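You operate a simulated robot arm through the tools that you are given. There is no shell and no other tool.

The job below is to be done with a simulated robot arm. You get a single attempt, and the scene is never put back.

JOB
Test the three small batteries and put the one under 12 V in the returns tray.
Fine: probe on each test point, then back in its rest on the cart.

It is judged by the outcome, as a careful person would: the job done as asked, and still so three seconds after it is handed in. It fails if anything else is knocked over, pushed out of place, dropped, spilled or broken.

ROBOT AND FRAMES
A 6-joint arm with a two-finger parallel gripper, fixed in place. Base frame: the origin is on the floor under the middle of its stand, x ahead of it, y to its left, z up; the work surface is at about z = 0.8. Lengths are in m, angles in rad, forces in N, time in s.
With the tool pointing down near the work surface it reaches from about 0.34 to 0.76 m from the base axis. Its first joint turns from -1.152 to 1.152 rad. Payload 2.45 kg.
The tool frame sits at the grasp point between the pads (the TCP): z along the fingers, y along the line on which they close. The tips reach 0.024 m beyond it. The gripper opens to 0.068 m. The fingers are 0.017 m wide and 0.01 m thick; the gripper's body (0.04 by 0.07 m) begins 0.041 m behind the TCP.
Orientation is told as [roll, pitch, yaw] about the base's x, y, z axes, in that order, counted from this pose: with the fingers straight down and closing along the base's y, the tool's x points along the base's -x, its y along +y and its z along -z.

CONTROLS
- The arm moves only by the tool step_arm. Its argument "rows" is a list of rows, each a list of 7 numbers: the shift along the tool's x, y, z in m, then the turn, a rotation vector about the tool's x, y, z in rad, then the gripper command, from -1 (shut) to 1 (fully open), values between in proportion. In form: [[tx, ty, tz, ax, ay, az, gripper], ...]. A call has 1 to 20 rows; each row is the pose to reach, as a shift and turn from the pose commanded when the call began, along the tool's axes at that moment. A row lasts 0.2 s, in which the tool goes at most 0.05 m and 0.15 rad; a call with a longer step from one row to the next is refused whole, and so is a gripper value outside its range. Where a pose cannot be reached the arm comes as near as it can. A force on the tool above 40 N (or 10 N above the force at the start of the call, whichever is more), or a blocked arm, ends the call early, and 0.2 s more pass. The fingers move at their own pace (about 0.108 m/s each) and stop on an object; they squeeze with about 25 N. The grip force told is the motor's: it shows also when the fingers shut on nothing. Time passes only in rows, and 0.2 s behind the last, so rows that repeat a pose let the fingers close. It gives the time, the measured TCP pose, the force on the tool (base axes), the opening and the grip force at its end, in the units of the frame above (readings bear some noise), with the torque about the TCP (base axes, N m) and any sound that the robot's microphone picked up, and new pictures: "show" is both (left out), scene, wrist or none.
- Cameras (640 x 400 px; columns grow to the right, rows downward): "scene" is fixed at [0.1708, 0.4248, 1.4597]; the picture's right is [-0.73, -0.68, 0.00], its down [-0.51, 0.56, -0.65] and it looks along [0.44, -0.48, -0.76] (base axes); focal length 273 px, centre (320, 200). "wrist" rides on the gripper at [0.084, 0.011, -0.075] in the tool frame; the picture's right is [-0.13, 0.99, 0.00], its down [-0.60, -0.08, -0.79] and it looks along [-0.79, -0.10, 0.61] (tool axes); focal length 251 px, centre (320, 200). There is no depth. A picture from a camera that has moved, and an enlarged one, comes with that camera's place and axes in the base frame and with its lens. The place of the scene camera against the robot may be out by one fixed shift of up to 0.025 m in any direction.
- inspect(camera, box): a new picture of the part [left, top, right, bottom] of that camera's present view, enlarged. No time passes.
- sign_off(): hands the job in; it is judged then, once.

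Places have to be worked out from the pictures, the camera data and where the tool is seen. Open the gripper and draw the arm clear of the work before you hand the job in, unless the task says otherwise.

The tools are called by a JSON object that holds its "name" and its "arguments". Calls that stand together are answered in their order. step_arm: Moves the arm, as the interface text tells. Its arguments: {"type":"object","properties":{"rows":{"type":"array","items":{"type":"array","items":{"type":"number"}}},"show":{"type":"string","enum":["both","scene","wrist","none"]}},"required":["rows"]} The other tools are called the same way: inspect (camera, box) takes an enlarged picture of a part of a camera's view; sign_off () hands the job in.

At the start:

```text
time: 0.0
position: [0.4354, 0.0056, 1.1441]
tool_rot: [0.001, -0.001, 0.0]
contact_force: [0.5, 0.2, 0.9]
wrist_torque: [0.01, -0.02, 0.0]
grip_width: 0.068
grasp_force: 0.1
```

scene: 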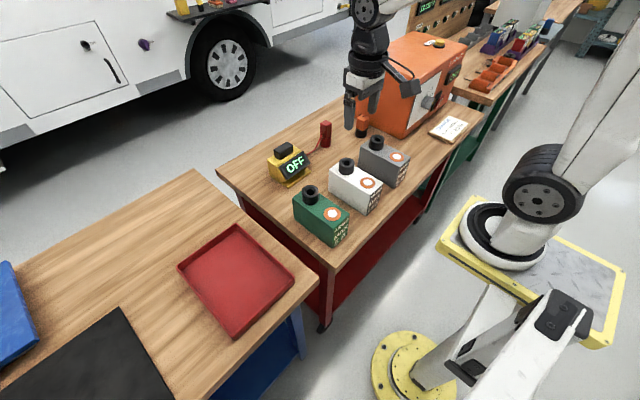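
wrist: 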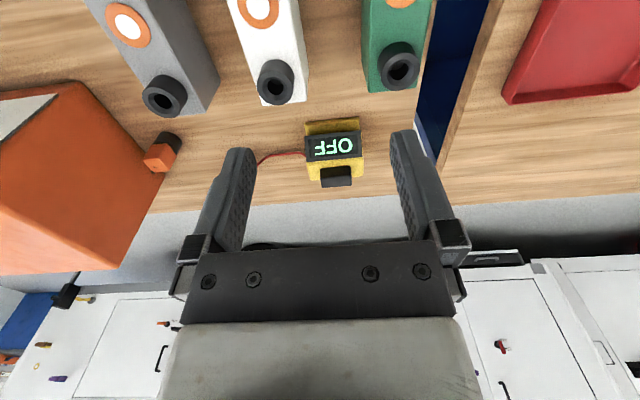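

I start by taking enlarged looks at the meter, the batteries and the cart so I can understand the layout before moving.

{"name": "inspect", "arguments": {"camera": "scene", "box": [240, 110, 420, 260]}}

{"name": "inspect", "arguments": {"camera": "wrist", "box": [80, 0, 460, 200]}}

{"name": "inspect", "arguments": {"camera": "scene", "box": [340, 0, 600, 160]}}

```text
2.67 times, centred on (330, 185) of scene
camera zoom: at [0.1708, 0.4248, 1.4597], right [-0.73, -0.68, 0.0], down [-0.51, 0.56, -0.65], along [0.44, -0.48, -0.76], focal length 729 px, centre (293, 240)
```

zoom: 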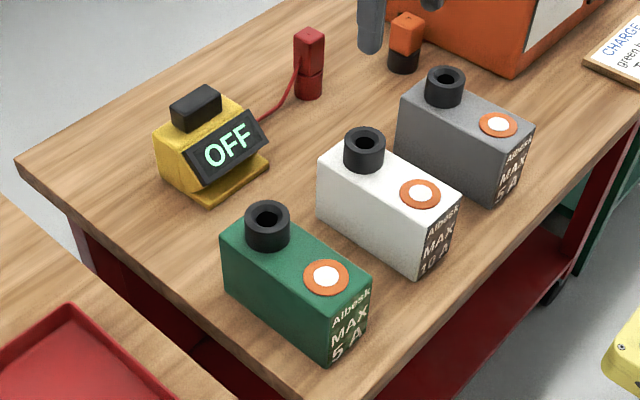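

```text
1.68 times, centred on (270, 100) of wrist
camera zoom: at [0.3516, 0.015, 1.2204], right [0.13, 0.99, 0.0], down [0.6, -0.08, 0.79], along [0.79, -0.1, -0.61], focal length 424 px, centre (404, 368)
```

zoom: 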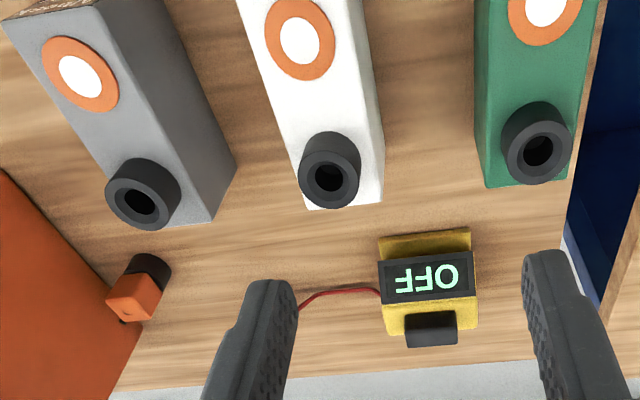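

```text
2.46 times, centred on (470, 80) of scene
camera zoom: at [0.1708, 0.4248, 1.4597], right [-0.73, -0.68, 0.0], down [-0.51, 0.56, -0.65], along [0.44, -0.48, -0.76], focal length 673 px, centre (-49, 495)
```

zoom: 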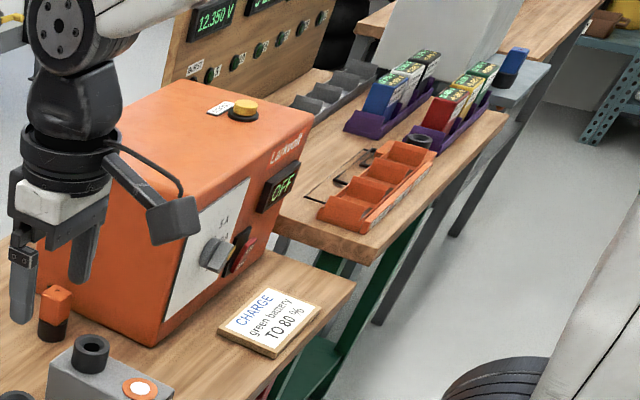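

The meter, a red probe and three batteries with ringed white spots are on the cart. I look at the remaining objects, including the far bench and the tray, to settle which items the job means.

{"name": "inspect", "arguments": {"camera": "scene", "box": [460, 0, 580, 75]}}

{"name": "inspect", "arguments": {"camera": "scene", "box": [400, 0, 500, 62]}}

{"name": "inspect", "arguments": {"camera": "scene", "box": [0, 180, 340, 400]}}

{"name": "inspect", "arguments": {"camera": "scene", "box": [250, 110, 350, 200]}}

{"name": "inspect", "arguments": {"camera": "scene", "box": [330, 60, 490, 160]}}

{"name": "inspect", "arguments": {"camera": "wrist", "box": [280, 90, 400, 200]}}

```text
5.33 times, centred on (520, 38) of scene
camera zoom: at [0.1708, 0.4248, 1.4597], right [-0.73, -0.68, 0.0], down [-0.51, 0.56, -0.65], along [0.44, -0.48, -0.76], focal length 1458 px, centre (-747, 1067)
```

zoom: 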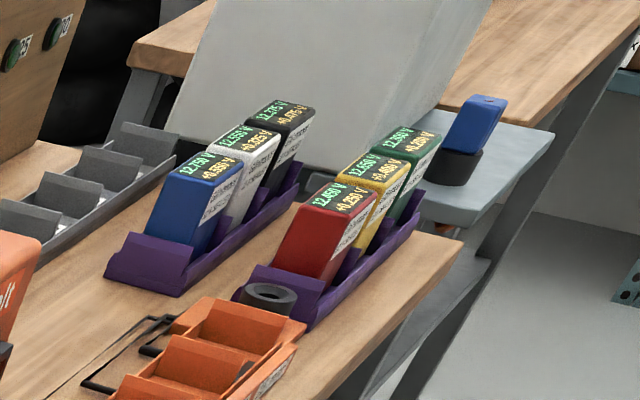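

```text
6.40 times, centred on (450, 31) of scene
camera zoom: at [0.1708, 0.4248, 1.4597], right [-0.73, -0.68, 0.0], down [-0.51, 0.56, -0.65], along [0.44, -0.48, -0.76], focal length 1750 px, centre (-512, 1282)
```

zoom: 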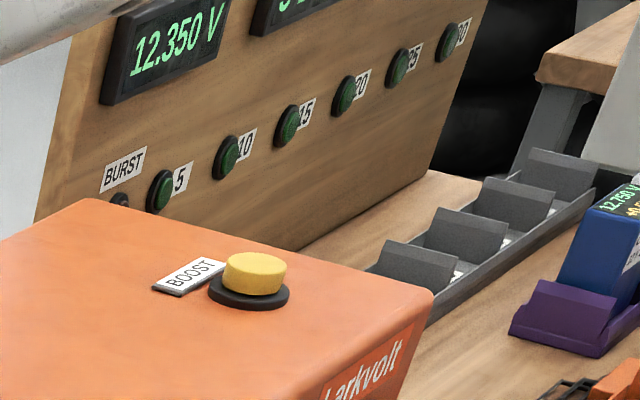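

```text
1.82 times, centred on (170, 290) of scene
camera zoom: at [0.1708, 0.4248, 1.4597], right [-0.73, -0.68, 0.0], down [-0.51, 0.56, -0.65], along [0.44, -0.48, -0.76], focal length 497 px, centre (593, 36)
```

zoom: 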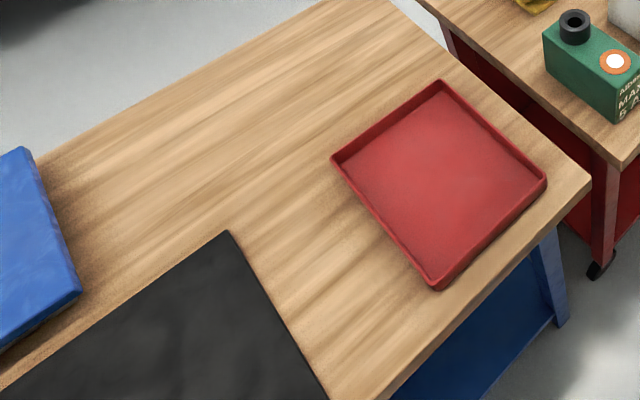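

```text
4.44 times, centred on (300, 155) of scene
camera zoom: at [0.1708, 0.4248, 1.4597], right [-0.73, -0.68, 0.0], down [-0.51, 0.56, -0.65], along [0.44, -0.48, -0.76], focal length 1215 px, centre (409, 400)
```

zoom: 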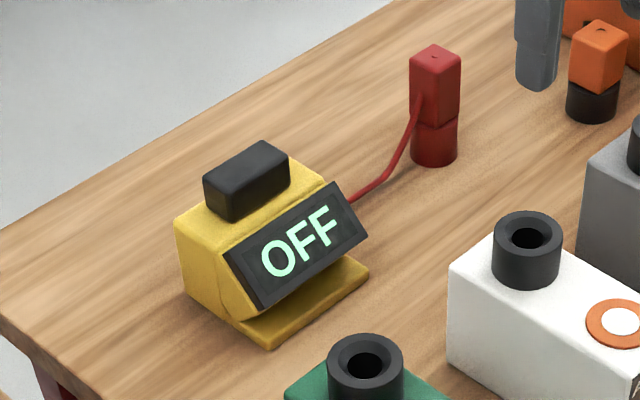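

```text
4.00 times, centred on (410, 110) of scene
camera zoom: at [0.1708, 0.4248, 1.4597], right [-0.73, -0.68, 0.0], down [-0.51, 0.56, -0.65], along [0.44, -0.48, -0.76], focal length 1094 px, centre (-40, 560)
```

zoom: 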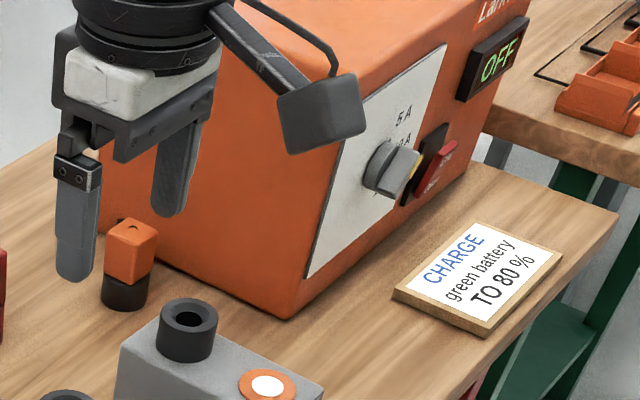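

```text
3.64 times, centred on (340, 145) of wrist
camera zoom: at [0.3516, 0.015, 1.2204], right [0.13, 0.99, 0.0], down [0.6, -0.08, 0.79], along [0.79, -0.1, -0.61], focal length 914 px, centre (247, 400)
```

zoom: 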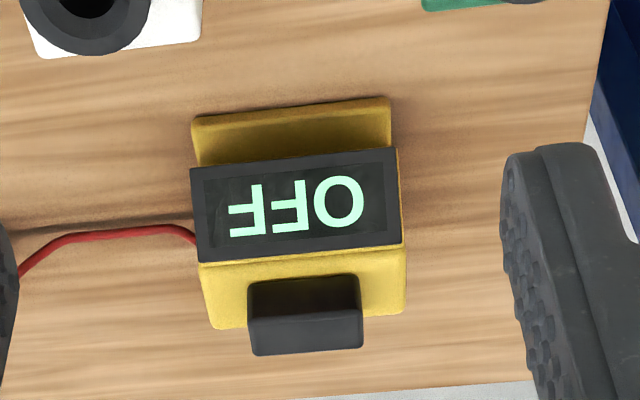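

Working from the pictures: the batteries' test points are near x≈0.43 at y≈-0.22, -0.065 and 0.093. The meter is near (0.68, 0.0) and the red probe is roughly at (0.72, -0.2). I shift sideways at height to get a second wrist view for triangulation.

{"name": "step_arm", "arguments": {"rows": [[0, -0.04, 0, 0, 0, 0, 1], [0, -0.08, 0, 0, 0, 0, 1], [0, -0.12, 0, 0, 0, 0, 1], [0, -0.15, 0, 0, 0, 0, 1], [0, -0.15, 0, 0, 0, 0, 1]], "show": "both"}}

```text
time: 1.2
position: [0.4354, -0.1457, 1.1445]
tool_rot: [0.001, -0.001, 0.001]
contact_force: [-0.7, -0.4, -0.4]
wrist_torque: [0.01, -0.01, 0.0]
grip_width: 0.0679
grasp_force: 0.1
camera wrist: at [0.3512, -0.1353, 1.2205], right [0.13, 0.99, 0.0], down [0.6, -0.08, 0.79], along [0.79, -0.1, -0.61], focal length 251 px, centre (320, 200)
```

scene: 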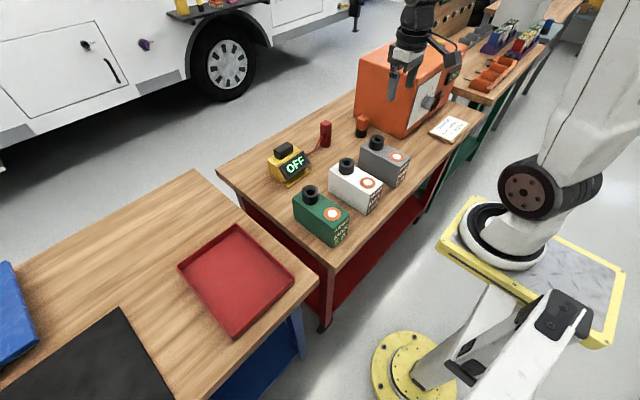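
wrist: 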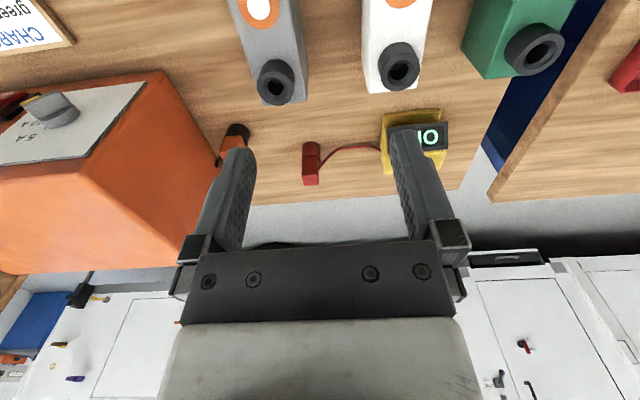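

The probe is now in view between the fingers. I enlarge this view to triangulate the probe, test points and meter.

{"name": "inspect", "arguments": {"camera": "wrist", "box": [210, 90, 460, 210]}}

{"name": "inspect", "arguments": {"camera": "wrist", "box": [220, 0, 580, 120]}}

{"name": "inspect", "arguments": {"camera": "scene", "box": [300, 110, 420, 220]}}

```text
2.56 times, centred on (335, 150) of wrist
camera zoom: at [0.3512, -0.1353, 1.2205], right [0.13, 0.99, 0.0], down [0.6, -0.08, 0.79], along [0.79, -0.1, -0.61], focal length 644 px, centre (282, 328)
```

zoom: 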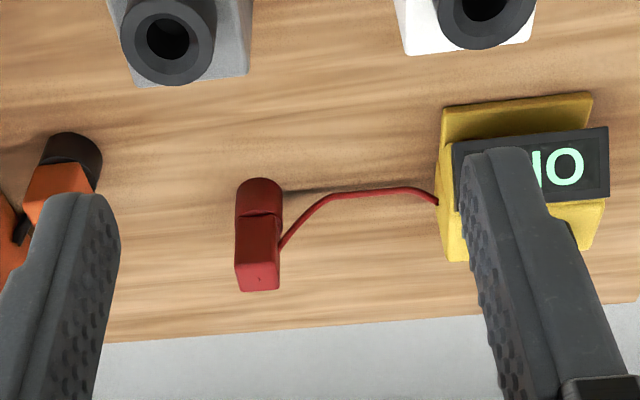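

```text
1.78 times, centred on (400, 60) of wrist
camera zoom: at [0.3512, -0.1353, 1.2205], right [0.13, 0.99, 0.0], down [0.6, -0.08, 0.79], along [0.79, -0.1, -0.61], focal length 447 px, centre (178, 449)
```

zoom: 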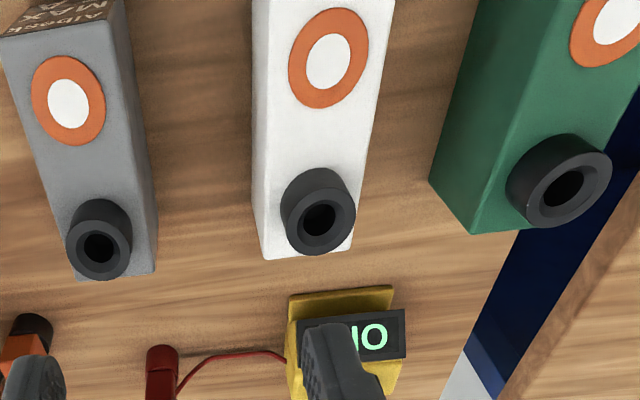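

```text
3.64 times, centred on (360, 165) of scene
camera zoom: at [0.1708, 0.4248, 1.4597], right [-0.73, -0.68, 0.0], down [-0.51, 0.56, -0.65], along [0.44, -0.48, -0.76], focal length 994 px, centre (174, 327)
```

zoom: 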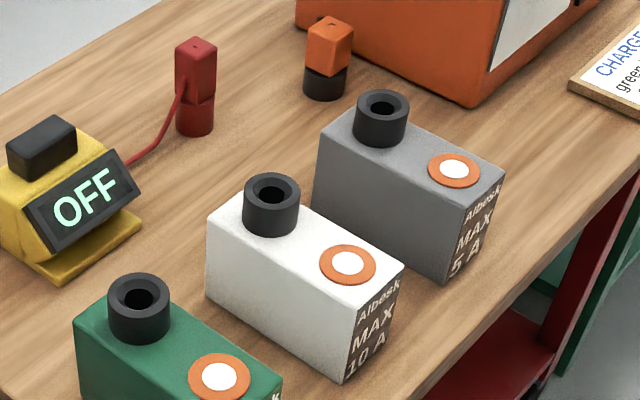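

Triangulated: test points at about x=0.428, y=-0.210/-0.060/0.089, z≈0.897; table z≈0.80. Next I need battery and post widths, so I enlarge further.

{"name": "inspect", "arguments": {"camera": "wrist", "box": [340, 0, 460, 110]}}

{"name": "inspect", "arguments": {"camera": "wrist", "box": [220, 0, 340, 110]}}

{"name": "inspect", "arguments": {"camera": "scene", "box": [320, 140, 420, 220]}}

{"name": "inspect", "arguments": {"camera": "scene", "box": [285, 175, 365, 250]}}

{"name": "inspect", "arguments": {"camera": "wrist", "box": [290, 130, 350, 195]}}

```text
3.64 times, centred on (400, 55) of wrist
camera zoom: at [0.3512, -0.1353, 1.2205], right [0.13, 0.99, 0.0], down [0.6, -0.08, 0.79], along [0.79, -0.1, -0.61], focal length 914 px, centre (29, 727)
```

zoom: 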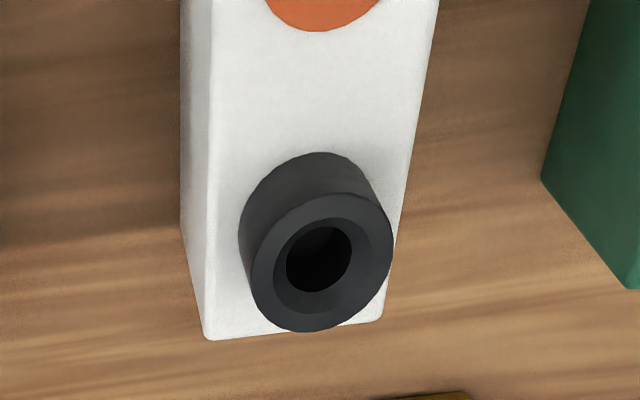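

```text
3.64 times, centred on (280, 55) of wrist
camera zoom: at [0.3512, -0.1353, 1.2205], right [0.13, 0.99, 0.0], down [0.6, -0.08, 0.79], along [0.79, -0.1, -0.61], focal length 914 px, centre (466, 727)
```

zoom: 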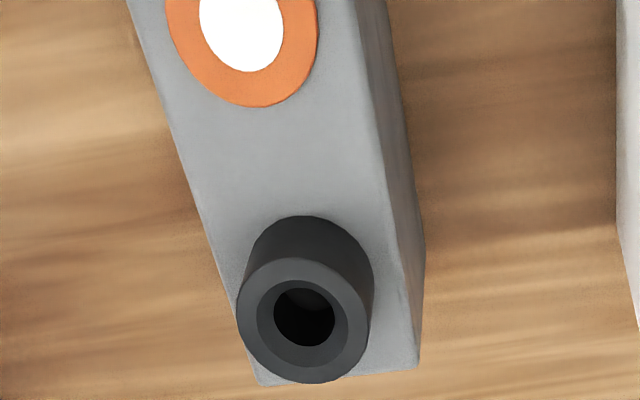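

```text
5.00 times, centred on (370, 180) of scene
camera zoom: at [0.1708, 0.4248, 1.4597], right [-0.73, -0.68, 0.0], down [-0.51, 0.56, -0.65], along [0.44, -0.48, -0.76], focal length 1367 px, centre (70, 300)
```

zoom: 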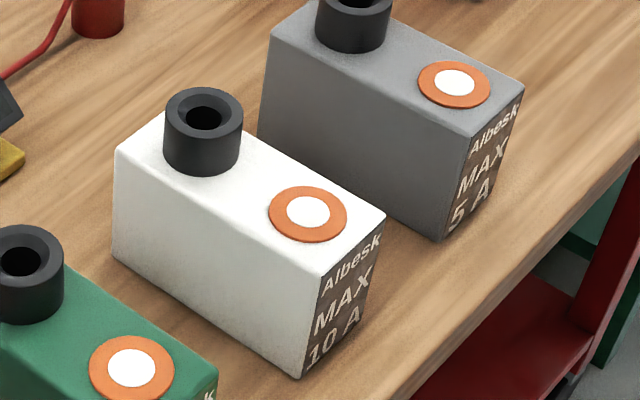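

```text
5.33 times, centred on (325, 212) of scene
camera zoom: at [0.1708, 0.4248, 1.4597], right [-0.73, -0.68, 0.0], down [-0.51, 0.56, -0.65], along [0.44, -0.48, -0.76], focal length 1458 px, centre (293, 133)
```

zoom: 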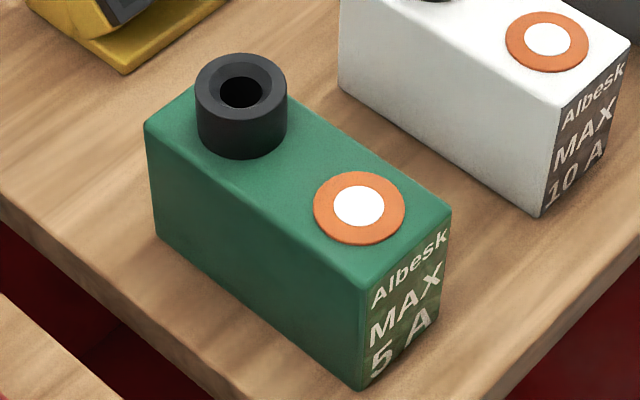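

```text
6.15 times, centred on (320, 162) of wrist
camera zoom: at [0.3512, -0.1353, 1.2205], right [0.13, 0.99, 0.0], down [0.6, -0.08, 0.79], along [0.79, -0.1, -0.61], focal length 1547 px, centre (320, 431)
```

zoom: 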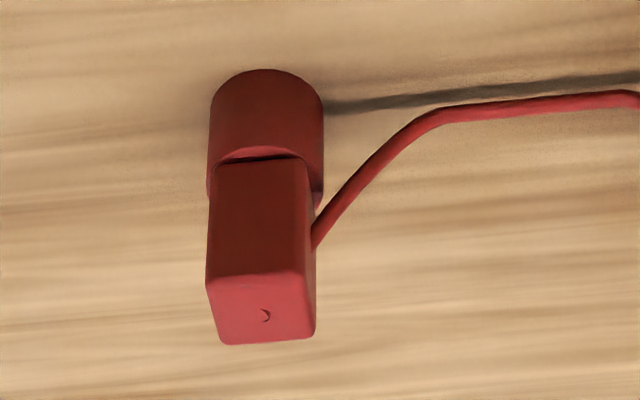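

White battery: about 0.15 long, 0.062 wide and top at z≈0.897. The probe block is ~0.03 wide, centred near (0.71, -0.201), spanning z 0.84–0.893, with its wire on the +y face. I move to view the meter and its black button from a second place.

{"name": "step_arm", "arguments": {"rows": [[-0.013, 0.033, 0.019, 0, 0, 0, 1], [-0.026, 0.066, 0.038, 0, 0, 0, 1], [-0.039, 0.1, 0.057, 0, 0, 0, 1], [-0.052, 0.133, 0.076, 0, 0, 0, 1], [-0.065, 0.166, 0.095, 0, 0, 0, 1], [-0.065, 0.166, 0.095, 0, 0, 0, 1]], "show": "both"}}

{"name": "inspect", "arguments": {"camera": "wrist", "box": [260, 100, 400, 210]}}

```text
time: 2.6
position: [0.5016, 0.0217, 1.0504]
tool_rot: [0.0, -0.001, 0.001]
contact_force: [0.8, -0.5, 0.8]
wrist_torque: [0.03, -0.05, 0.04]
grip_width: 0.0682
grasp_force: 0.0
camera wrist: at [0.4169, 0.0317, 1.1247], right [0.13, 0.99, 0.0], down [0.6, -0.08, 0.79], along [0.79, -0.1, -0.61], focal length 251 px, centre (320, 200)
```

scene: 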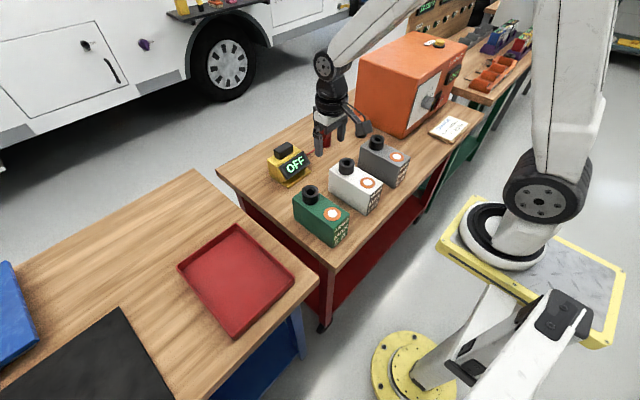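
wrist: 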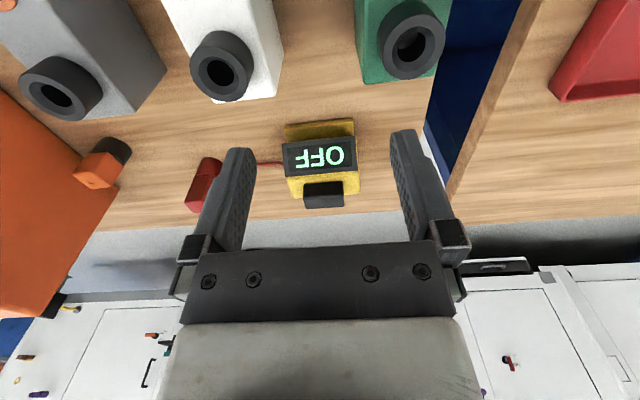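

```text
3.64 times, centred on (330, 155) of wrist
camera zoom: at [0.4169, 0.0317, 1.1247], right [0.13, 0.99, 0.0], down [0.6, -0.08, 0.79], along [0.79, -0.1, -0.61], focal length 914 px, centre (284, 364)
```

zoom: 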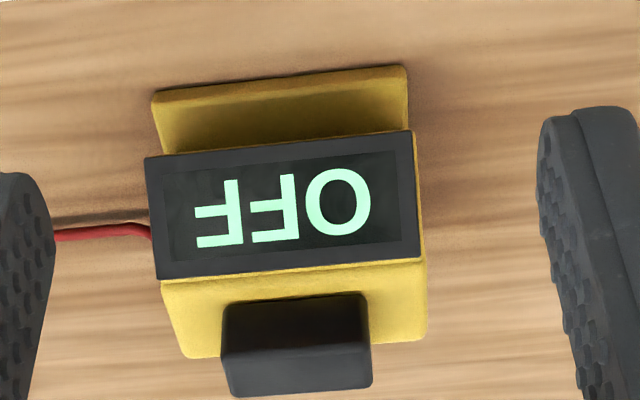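

The button's top works out at about (0.712, 0.0, 0.90), agreeing across both wrist views and the scene camera once I correct the latter's shift (true place ≈ [0.159, 0.423, 1.447]). I close the gripper and go above the button.

{"name": "step_arm", "arguments": {"rows": [[-0.04, -0.004, 0.0, 0, 0, 0, -1], [-0.085, -0.009, 0.01, 0, 0, 0, -1], [-0.13, -0.013, 0.03, 0, 0, 0, -1], [-0.175, -0.018, 0.05, 0, 0, 0, -1], [-0.2104, -0.0217, 0.07, 0, 0, 0, -1], [-0.2104, -0.0217, 0.09, 0, 0, 0, -1], [-0.2104, -0.0217, 0.09, 0, 0, 0, -1]], "show": "both"}}

{"name": "inspect", "arguments": {"camera": "scene", "box": [250, 90, 360, 200]}}

{"name": "inspect", "arguments": {"camera": "wrist", "box": [240, 80, 400, 240]}}

```text
time: 4.2
position: [0.7103, -0.0021, 0.9602]
tool_rot: [0.0, 0.001, 0.0]
contact_force: [0.2, 0.1, -0.4]
wrist_torque: [0.0, -0.02, 0.0]
grip_width: 0.0
grasp_force: 23.6
camera wrist: at [0.6265, 0.0089, 1.0355], right [0.13, 0.99, 0.0], down [0.6, -0.08, 0.79], along [0.79, -0.1, -0.61], focal length 251 px, centre (320, 200)
```

scene: 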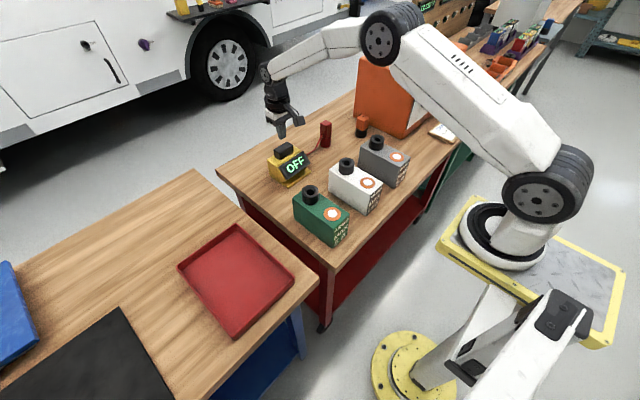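
wrist: 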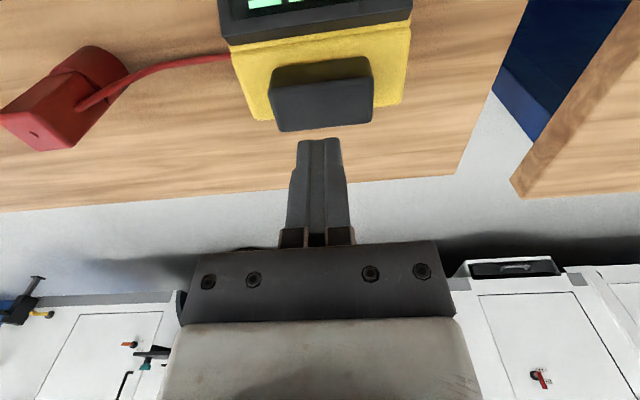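

```text
3.64 times, centred on (305, 145) of scene
camera zoom: at [0.1708, 0.4248, 1.4597], right [-0.73, -0.68, 0.0], down [-0.51, 0.56, -0.65], along [0.44, -0.48, -0.76], focal length 994 px, centre (374, 400)
```

zoom: 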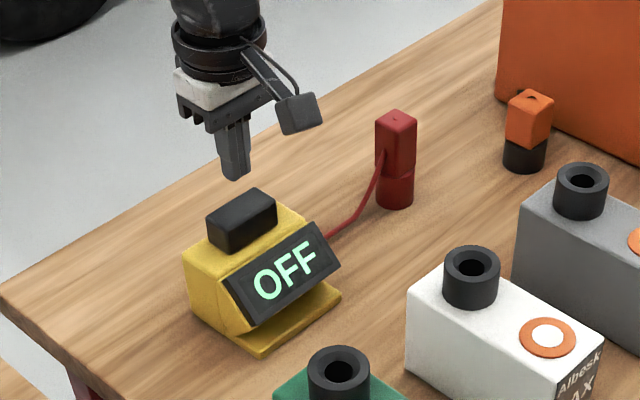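

```text
2.50 times, centred on (320, 160) of wrist
camera zoom: at [0.6265, 0.0089, 1.0355], right [0.13, 0.99, 0.0], down [0.6, -0.08, 0.79], along [0.79, -0.1, -0.61], focal length 629 px, centre (320, 300)
```

zoom: 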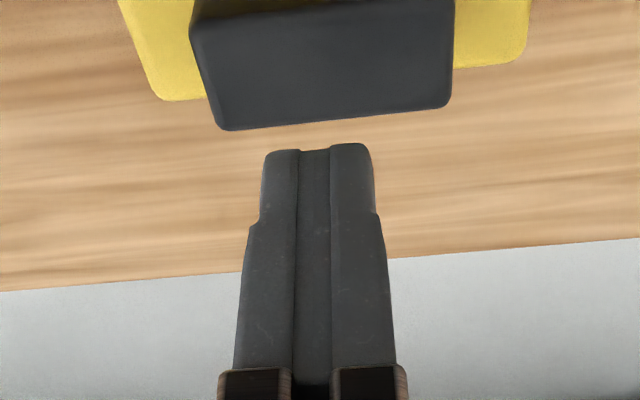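

The closed fingertips sit about 36 mm above the button, centred on it. I lower slowly to feel for contact.

{"name": "step_arm", "arguments": {"rows": [[0, 0.001, 0.012, 0, 0, 0, -1], [0, 0.001, 0.024, 0, 0, 0, -1], [0, 0.001, 0.032, 0, 0, 0, -1], [0, 0.001, 0.036, 0, 0, 0, -1], [0, 0.001, 0.039, 0, 0, 0, -1], [0, 0.001, 0.042, 0, 0, 0, -1]], "show": "scene"}}

```text
time: 5.4
position: [0.714, -0.0001, 0.9284]
tool_rot: [0.0, -0.011, 0.0]
contact_force: [-2.5, 0.4, 4.7]
wrist_torque: [-0.01, 0.11, -0.01]
grip_width: 0.0002
grasp_force: 22.8
stopped in row 5: the force on the tool passed its limit at 45 N (the readings are from after the stop); the commanded pose is now the measured one
```

scene: 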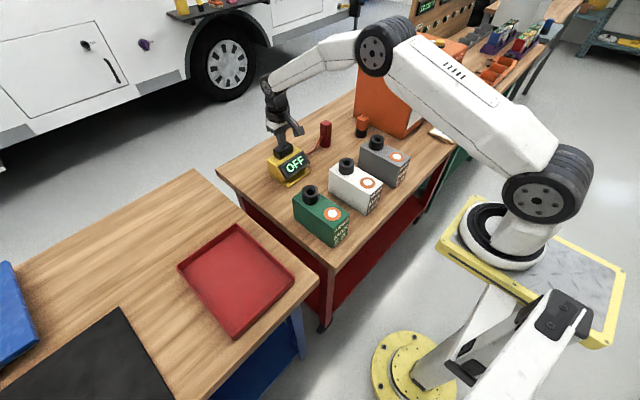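

Contact came at fingertip height ≈0.904 and stopped at 45 N, with the display still reading OFF. I look closer at the meter before trying anything else.

{"name": "inspect", "arguments": {"camera": "scene", "box": [250, 90, 360, 200]}}

{"name": "inspect", "arguments": {"camera": "wrist", "box": [200, 0, 440, 180]}}

```text
3.64 times, centred on (305, 145) of scene
camera zoom: at [0.1708, 0.4248, 1.4597], right [-0.73, -0.68, 0.0], down [-0.51, 0.56, -0.65], along [0.44, -0.48, -0.76], focal length 994 px, centre (374, 400)
```

zoom: 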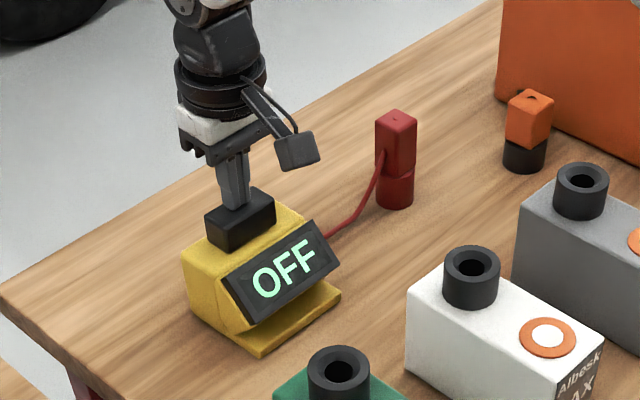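

```text
2.22 times, centred on (320, 90) of wrist
camera zoom: at [0.6293, 0.0103, 1.0037], right [0.13, 0.99, 0.0], down [0.6, -0.08, 0.8], along [0.79, -0.1, -0.6], focal length 559 px, centre (320, 444)
```

zoom: 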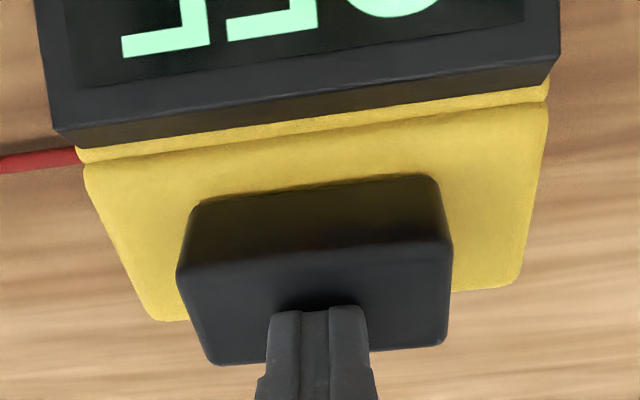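

The black block on the meter is rigid (no travel), so the meter presumably wakes when the probe makes contact. I back straight up, level the tool, and open the gripper before going to the probe.

{"name": "step_arm", "arguments": {"rows": [[0, 0, -0.02, 0, 0.011, 0, -1], [0, 0, -0.06, 0, 0.011, 0, -1], [0, 0, -0.1, 0, 0.011, 0, -0.5], [0, 0, -0.1, 0, 0.011, 0, 1]], "show": "both"}}

{"name": "inspect", "arguments": {"camera": "scene", "box": [250, 90, 360, 200]}}

```text
time: 6.4
position: [0.7143, -0.0007, 1.0287]
tool_rot: [0.002, 0.004, 0.0]
contact_force: [0.1, 0.6, -0.6]
wrist_torque: [-0.03, -0.03, 0.01]
grip_width: 0.068
grasp_force: 0.0
camera wrist: at [0.6295, 0.0098, 1.1039], right [0.13, 0.99, 0.0], down [0.61, -0.08, 0.79], along [0.79, -0.1, -0.61], focal length 251 px, centre (320, 200)
```

scene: 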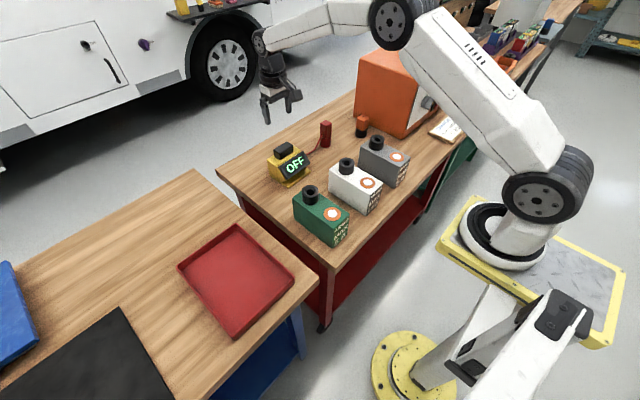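
wrist: 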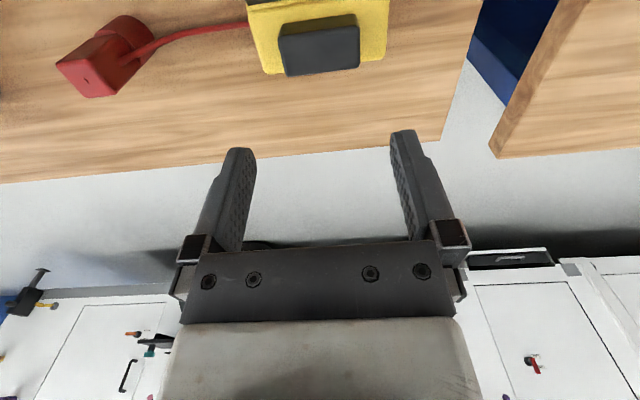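

```text
3.64 times, centred on (305, 145) of scene
camera zoom: at [0.1708, 0.4248, 1.4597], right [-0.73, -0.68, 0.0], down [-0.51, 0.56, -0.65], along [0.44, -0.48, -0.76], focal length 994 px, centre (374, 400)
```

zoom: 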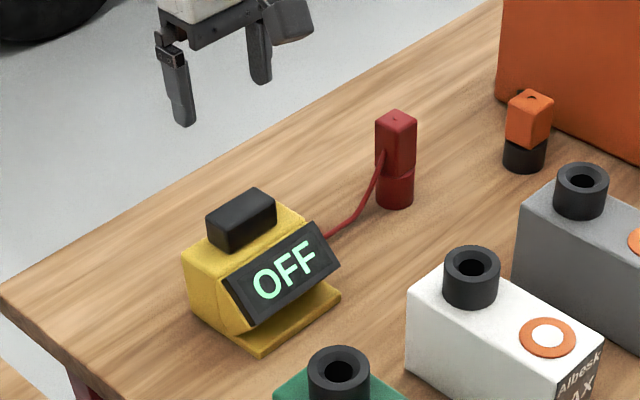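

The meter is undisturbed. Now I travel at height to above the probe while turning the tool a quarter turn, so that the fingers close along x and stay clear of the wire on the probe's +y face.

{"name": "step_arm", "arguments": {"rows": [[0.0005, -0.018, 0, 0, 0, 0.1428, 1], [0.001, -0.036, 0, 0, 0, 0.2856, 1], [0.0015, -0.055, 0, 0, 0, 0.4284, 1], [0.002, -0.073, 0, 0, 0, 0.5712, 1], [0.0025, -0.091, 0, 0, 0, 0.714, 1], [0.003, -0.109, 0, 0, 0, 0.8568, 1], [0.0035, -0.127, 0, 0, 0, 0.9996, 1], [0.004, -0.145, 0, 0, 0, 1.1424, 1], [0.0045, -0.164, 0, 0, 0, 1.2852, 1], [0.005, -0.182, 0, 0, 0, 1.428, 1], [0.005, -0.2, 0, 0, 0, 1.5708, 1], [0.005, -0.2, 0, 0, 0, 1.5708, 1]], "show": "both"}}

{"name": "inspect", "arguments": {"camera": "wrist", "box": [220, 0, 420, 240]}}

{"name": "inspect", "arguments": {"camera": "scene", "box": [270, 70, 400, 180]}}

```text
time: 9.0
position: [0.7084, -0.2002, 1.0281]
tool_rot: [-0.002, 0.003, -1.573]
contact_force: [-0.8, 0.3, 0.7]
wrist_torque: [-0.01, -0.01, 0.02]
grip_width: 0.068
grasp_force: 0.0
camera wrist: at [0.7188, -0.1172, 1.1034], right [0.99, -0.13, 0.0], down [-0.08, -0.6, 0.79], along [-0.11, -0.79, -0.61], focal length 251 px, centre (320, 200)
```

scene: 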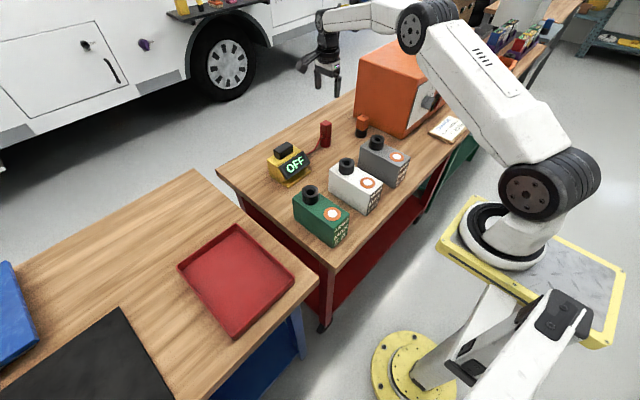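
wrist: 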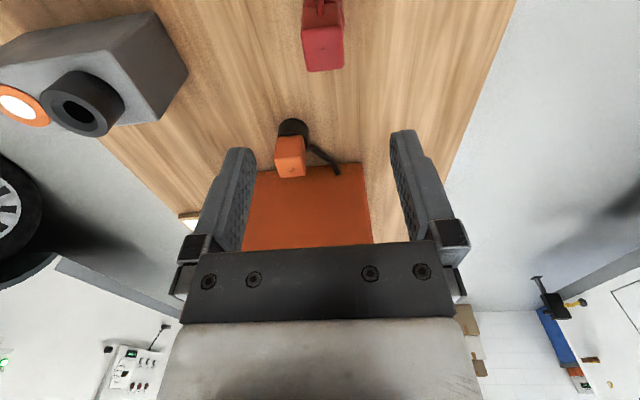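

```text
1.67 times, centred on (320, 120) of wrist
camera zoom: at [0.7188, -0.1172, 1.1034], right [0.99, -0.13, 0.0], down [-0.08, -0.6, 0.79], along [-0.11, -0.79, -0.61], focal length 419 px, centre (320, 333)
```

zoom: 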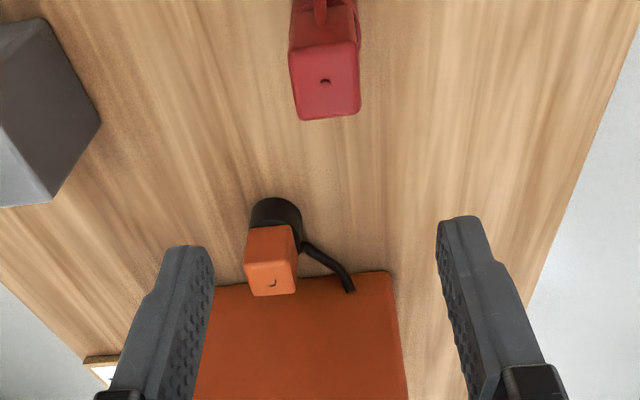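

```text
3.64 times, centred on (335, 125) of scene
camera zoom: at [0.1708, 0.4248, 1.4597], right [-0.73, -0.68, 0.0], down [-0.51, 0.56, -0.65], along [0.44, -0.48, -0.76], focal length 994 px, centre (266, 473)
```

zoom: 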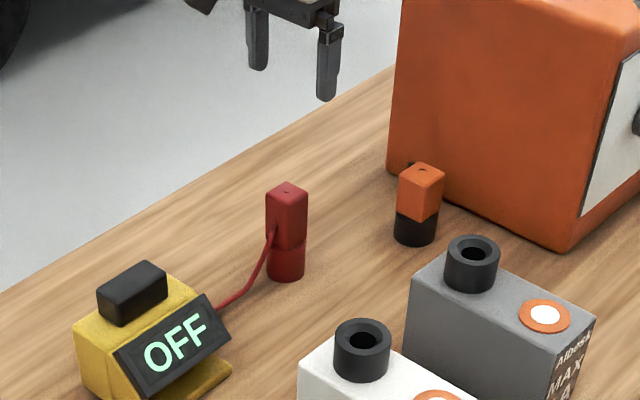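

From this new view the probe's top is centred at about (0.711, -0.2005). I centre on it and lower to z≈0.873 with the gripper open.

{"name": "step_arm", "arguments": {"rows": [[0, 0.0027, 0.03, 0, 0, 0, 1], [0, 0.0027, 0.065, 0, 0, 0, 1], [0, 0.0027, 0.1, 0, 0, 0, 1], [0, 0.0027, 0.125, 0, 0, 0, 1], [0, 0.0027, 0.145, 0, 0, 0, 1], [0, 0.0027, 0.154, 0, 0, 0, 1], [0, 0.0027, 0.154, 0, 0, 0, 1]], "show": "both"}}

{"name": "inspect", "arguments": {"camera": "wrist", "box": [200, 0, 460, 240]}}

{"name": "inspect", "arguments": {"camera": "scene", "box": [270, 70, 400, 180]}}

```text
time: 10.6
position: [0.7099, -0.2001, 0.8746]
tool_rot: [-0.003, 0.0, -1.571]
contact_force: [-0.3, 0.5, 0.6]
wrist_torque: [0.04, 0.02, 0.0]
grip_width: 0.0682
grasp_force: 0.0
camera wrist: at [0.7209, -0.1169, 0.9499], right [0.99, -0.13, 0.0], down [-0.08, -0.6, 0.79], along [-0.1, -0.79, -0.61], focal length 251 px, centre (320, 200)
```

scene: 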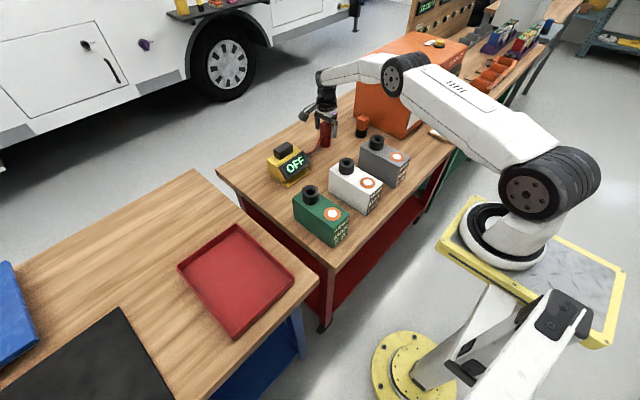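
wrist: 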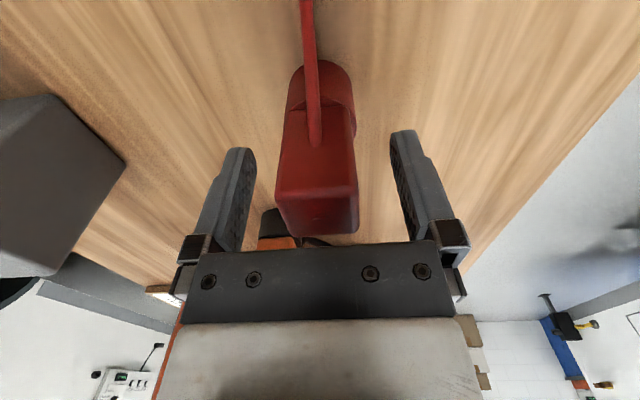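

```text
1.67 times, centred on (330, 120) of wrist
camera zoom: at [0.7209, -0.1169, 0.9499], right [0.99, -0.13, 0.0], down [-0.08, -0.6, 0.79], along [-0.1, -0.79, -0.61], focal length 419 px, centre (303, 333)
```

zoom: 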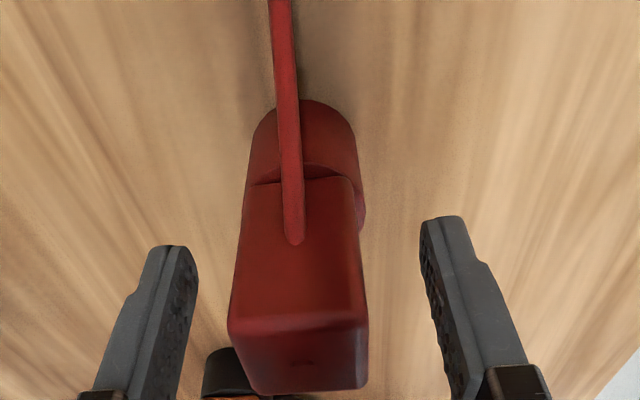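

```text
3.64 times, centred on (335, 125) of scene
camera zoom: at [0.1708, 0.4248, 1.4597], right [-0.73, -0.68, 0.0], down [-0.51, 0.56, -0.65], along [0.44, -0.48, -0.76], focal length 994 px, centre (266, 473)
```

zoom: 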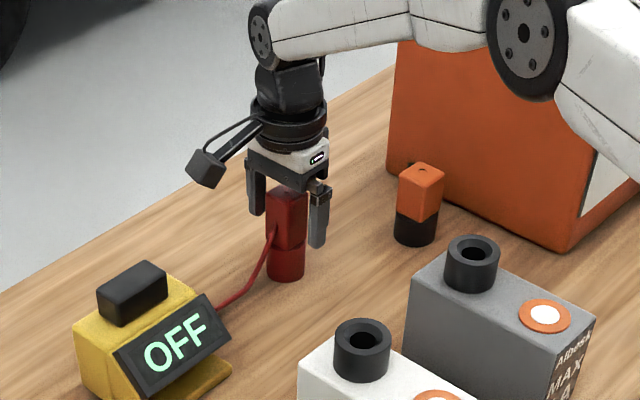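

The probe block stands between the open fingers with the wire clear on the +y face. I close on it and let the grip settle.

{"name": "step_arm", "arguments": {"rows": [[0, 0, 0, 0, 0, 0, 0.2], [0, 0, 0, 0, 0, 0, -0.2], [0, 0, 0, 0, 0, 0, -1], [0, 0, 0, 0, 0, 0, -1], [0, 0, 0, 0, 0, 0, -1]], "show": "wrist"}}

```text
time: 11.8
position: [0.7099, -0.1994, 0.8754]
tool_rot: [-0.002, 0.0, -1.571]
contact_force: [-1.2, -0.2, 0.1]
wrist_torque: [-0.03, 0.0, 0.01]
grip_width: 0.0314
grasp_force: 25.0
camera wrist: at [0.7208, -0.1169, 0.95], right [0.99, -0.13, 0.0], down [-0.08, -0.6, 0.79], along [-0.1, -0.79, -0.61], focal length 251 px, centre (320, 200)
```

wrist: 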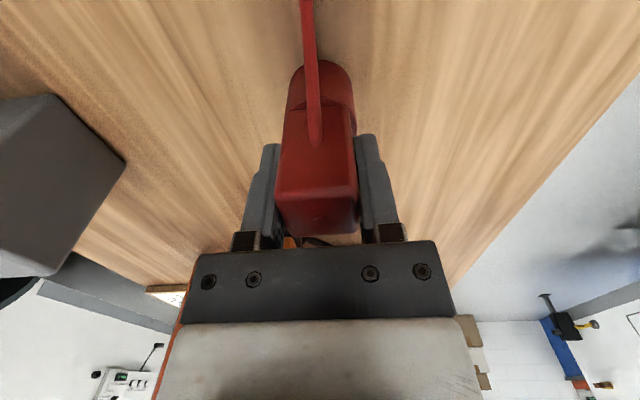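

The grip is firm at 0.0314 m. I note the rest pose as TCP (0.7099, -0.200, 0.875) and lift straight up to see the probe's tip.

{"name": "step_arm", "arguments": {"rows": [[0, 0, -0.01, 0, 0, 0, -1], [0, 0, -0.025, 0, 0, 0, -1], [0, 0, -0.045, 0, 0, 0, -1], [0, 0, -0.07, 0, 0, 0, -1], [0, 0, -0.095, 0, 0, 0, -1], [0, 0, -0.095, 0, 0, 0, -1]], "show": "both"}}

{"name": "inspect", "arguments": {"camera": "scene", "box": [270, 70, 400, 180]}}

{"name": "inspect", "arguments": {"camera": "wrist", "box": [220, 0, 440, 240]}}

```text
time: 13.2
position: [0.7088, -0.1997, 0.9696]
tool_rot: [-0.002, 0.001, -1.571]
contact_force: [0.2, -0.1, -0.5]
wrist_torque: [-0.01, 0.0, 0.02]
grip_width: 0.0317
grasp_force: 24.6
camera wrist: at [0.721, -0.1169, 1.0448], right [0.99, -0.13, 0.0], down [-0.08, -0.6, 0.79], along [-0.1, -0.79, -0.61], focal length 251 px, centre (320, 200)
```

scene: 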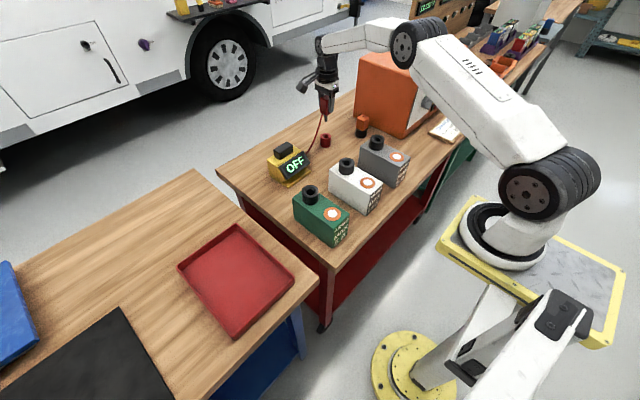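
wrist: 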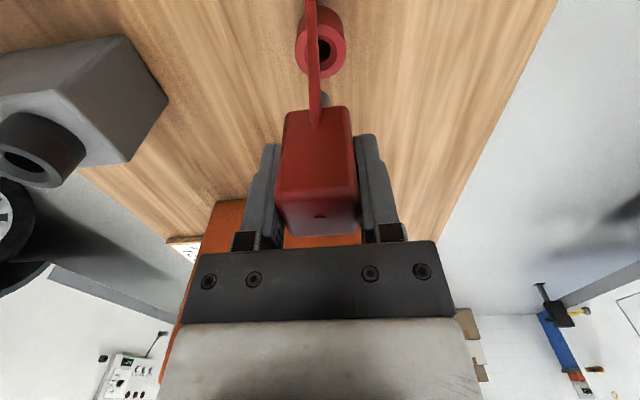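

```text
3.64 times, centred on (335, 125) of scene
camera zoom: at [0.1708, 0.4248, 1.4597], right [-0.73, -0.68, 0.0], down [-0.51, 0.56, -0.65], along [0.44, -0.48, -0.76], focal length 994 px, centre (266, 473)
```

zoom: 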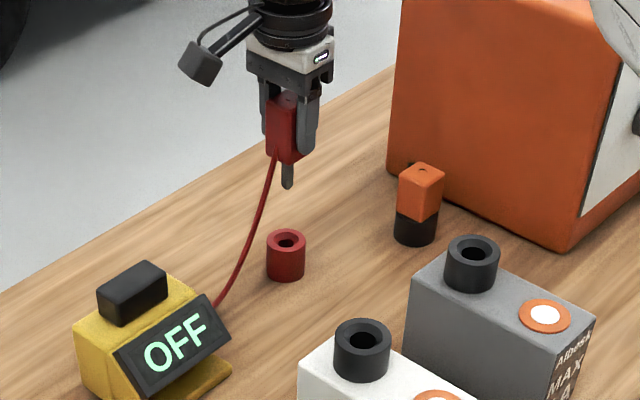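

```text
1.67 times, centred on (330, 120) of wrist
camera zoom: at [0.721, -0.1169, 1.0448], right [0.99, -0.13, 0.0], down [-0.08, -0.6, 0.79], along [-0.1, -0.79, -0.61], focal length 419 px, centre (303, 333)
```

zoom: 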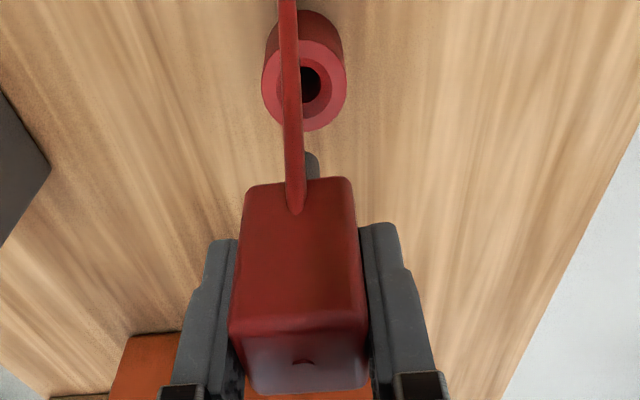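

The probe has a dark pin; its tip is about 0.070 m below the TCP. I rise so the pin clears the posts (tops ≈0.93) and move to above the gray battery's test point.

{"name": "step_arm", "arguments": {"rows": [[0, 0, -0.035, 0, 0, 0, -1], [0, -0.02, -0.07, 0, 0, 0, -1], [-0.002, -0.06, -0.075, 0, 0, 0, -1], [-0.004, -0.1, -0.075, 0, 0, 0, -1], [-0.006, -0.14, -0.075, 0, 0, 0, -1], [-0.008, -0.18, -0.075, 0, 0, 0, -1], [-0.01, -0.22, -0.075, 0, 0, 0, -1], [-0.0106, -0.26, -0.075, 0, 0, 0, -1], [-0.0106, -0.2811, -0.07, 0, 0, 0, -1], [-0.0106, -0.2811, -0.07, 0, 0, 0, -1]], "show": "both"}}

{"name": "inspect", "arguments": {"camera": "scene", "box": [300, 60, 460, 220]}}

{"name": "inspect", "arguments": {"camera": "wrist", "box": [200, 0, 440, 240]}}

```text
time: 15.4
position: [0.4289, -0.2109, 1.0405]
tool_rot: [-0.001, 0.0, -1.571]
contact_force: [0.1, 0.6, -0.2]
wrist_torque: [0.01, 0.01, 0.02]
grip_width: 0.0317
grasp_force: 24.6
camera wrist: at [0.4403, -0.1279, 1.1152], right [0.99, -0.13, 0.0], down [-0.08, -0.6, 0.79], along [-0.1, -0.79, -0.61], focal length 251 px, centre (320, 200)
```

scene: 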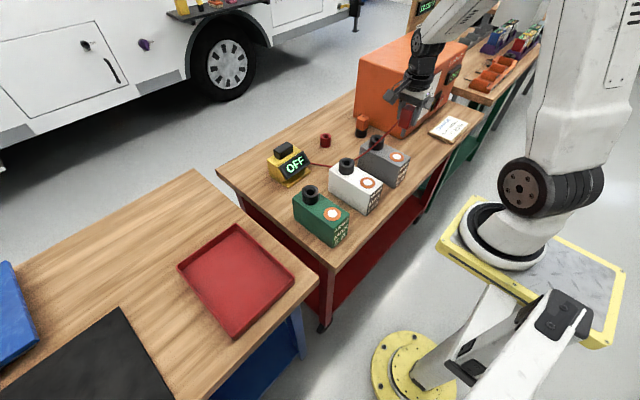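
wrist: 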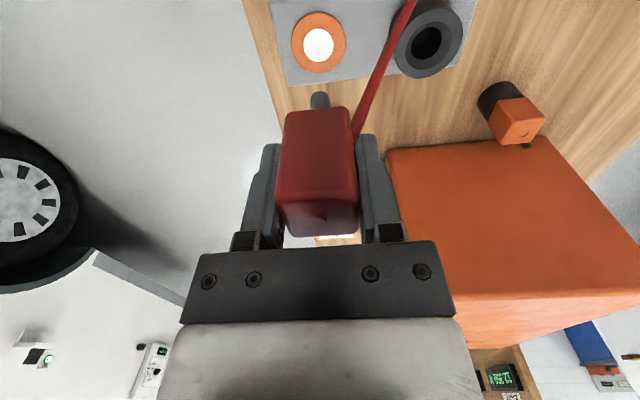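

```text
2.50 times, centred on (380, 140) of scene
camera zoom: at [0.1708, 0.4248, 1.4597], right [-0.73, -0.68, 0.0], down [-0.51, 0.56, -0.65], along [0.44, -0.48, -0.76], focal length 684 px, centre (170, 350)
```

zoom: 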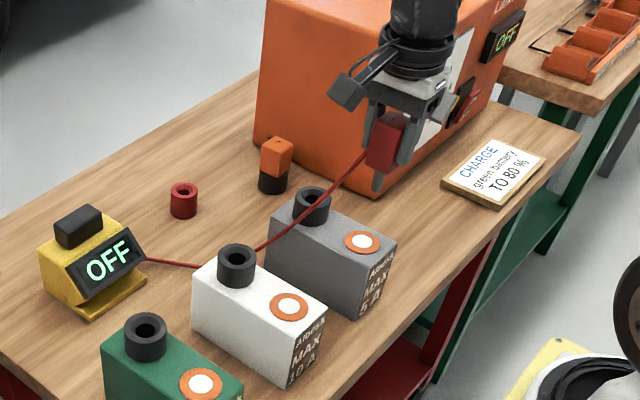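

```text
1.67 times, centred on (320, 120) of wrist
camera zoom: at [0.4403, -0.1279, 1.1152], right [0.99, -0.13, 0.0], down [-0.08, -0.6, 0.79], along [-0.1, -0.79, -0.61], focal length 419 px, centre (320, 333)
```

zoom: 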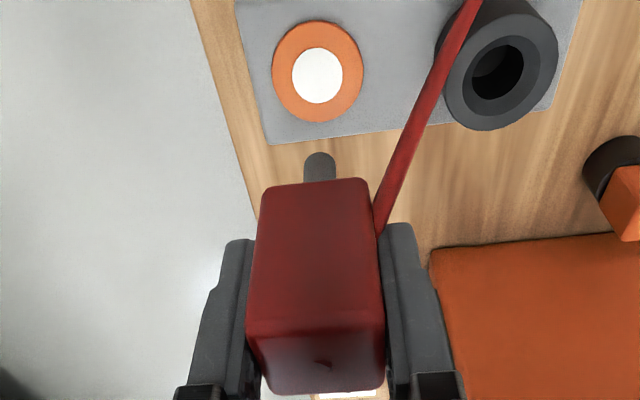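

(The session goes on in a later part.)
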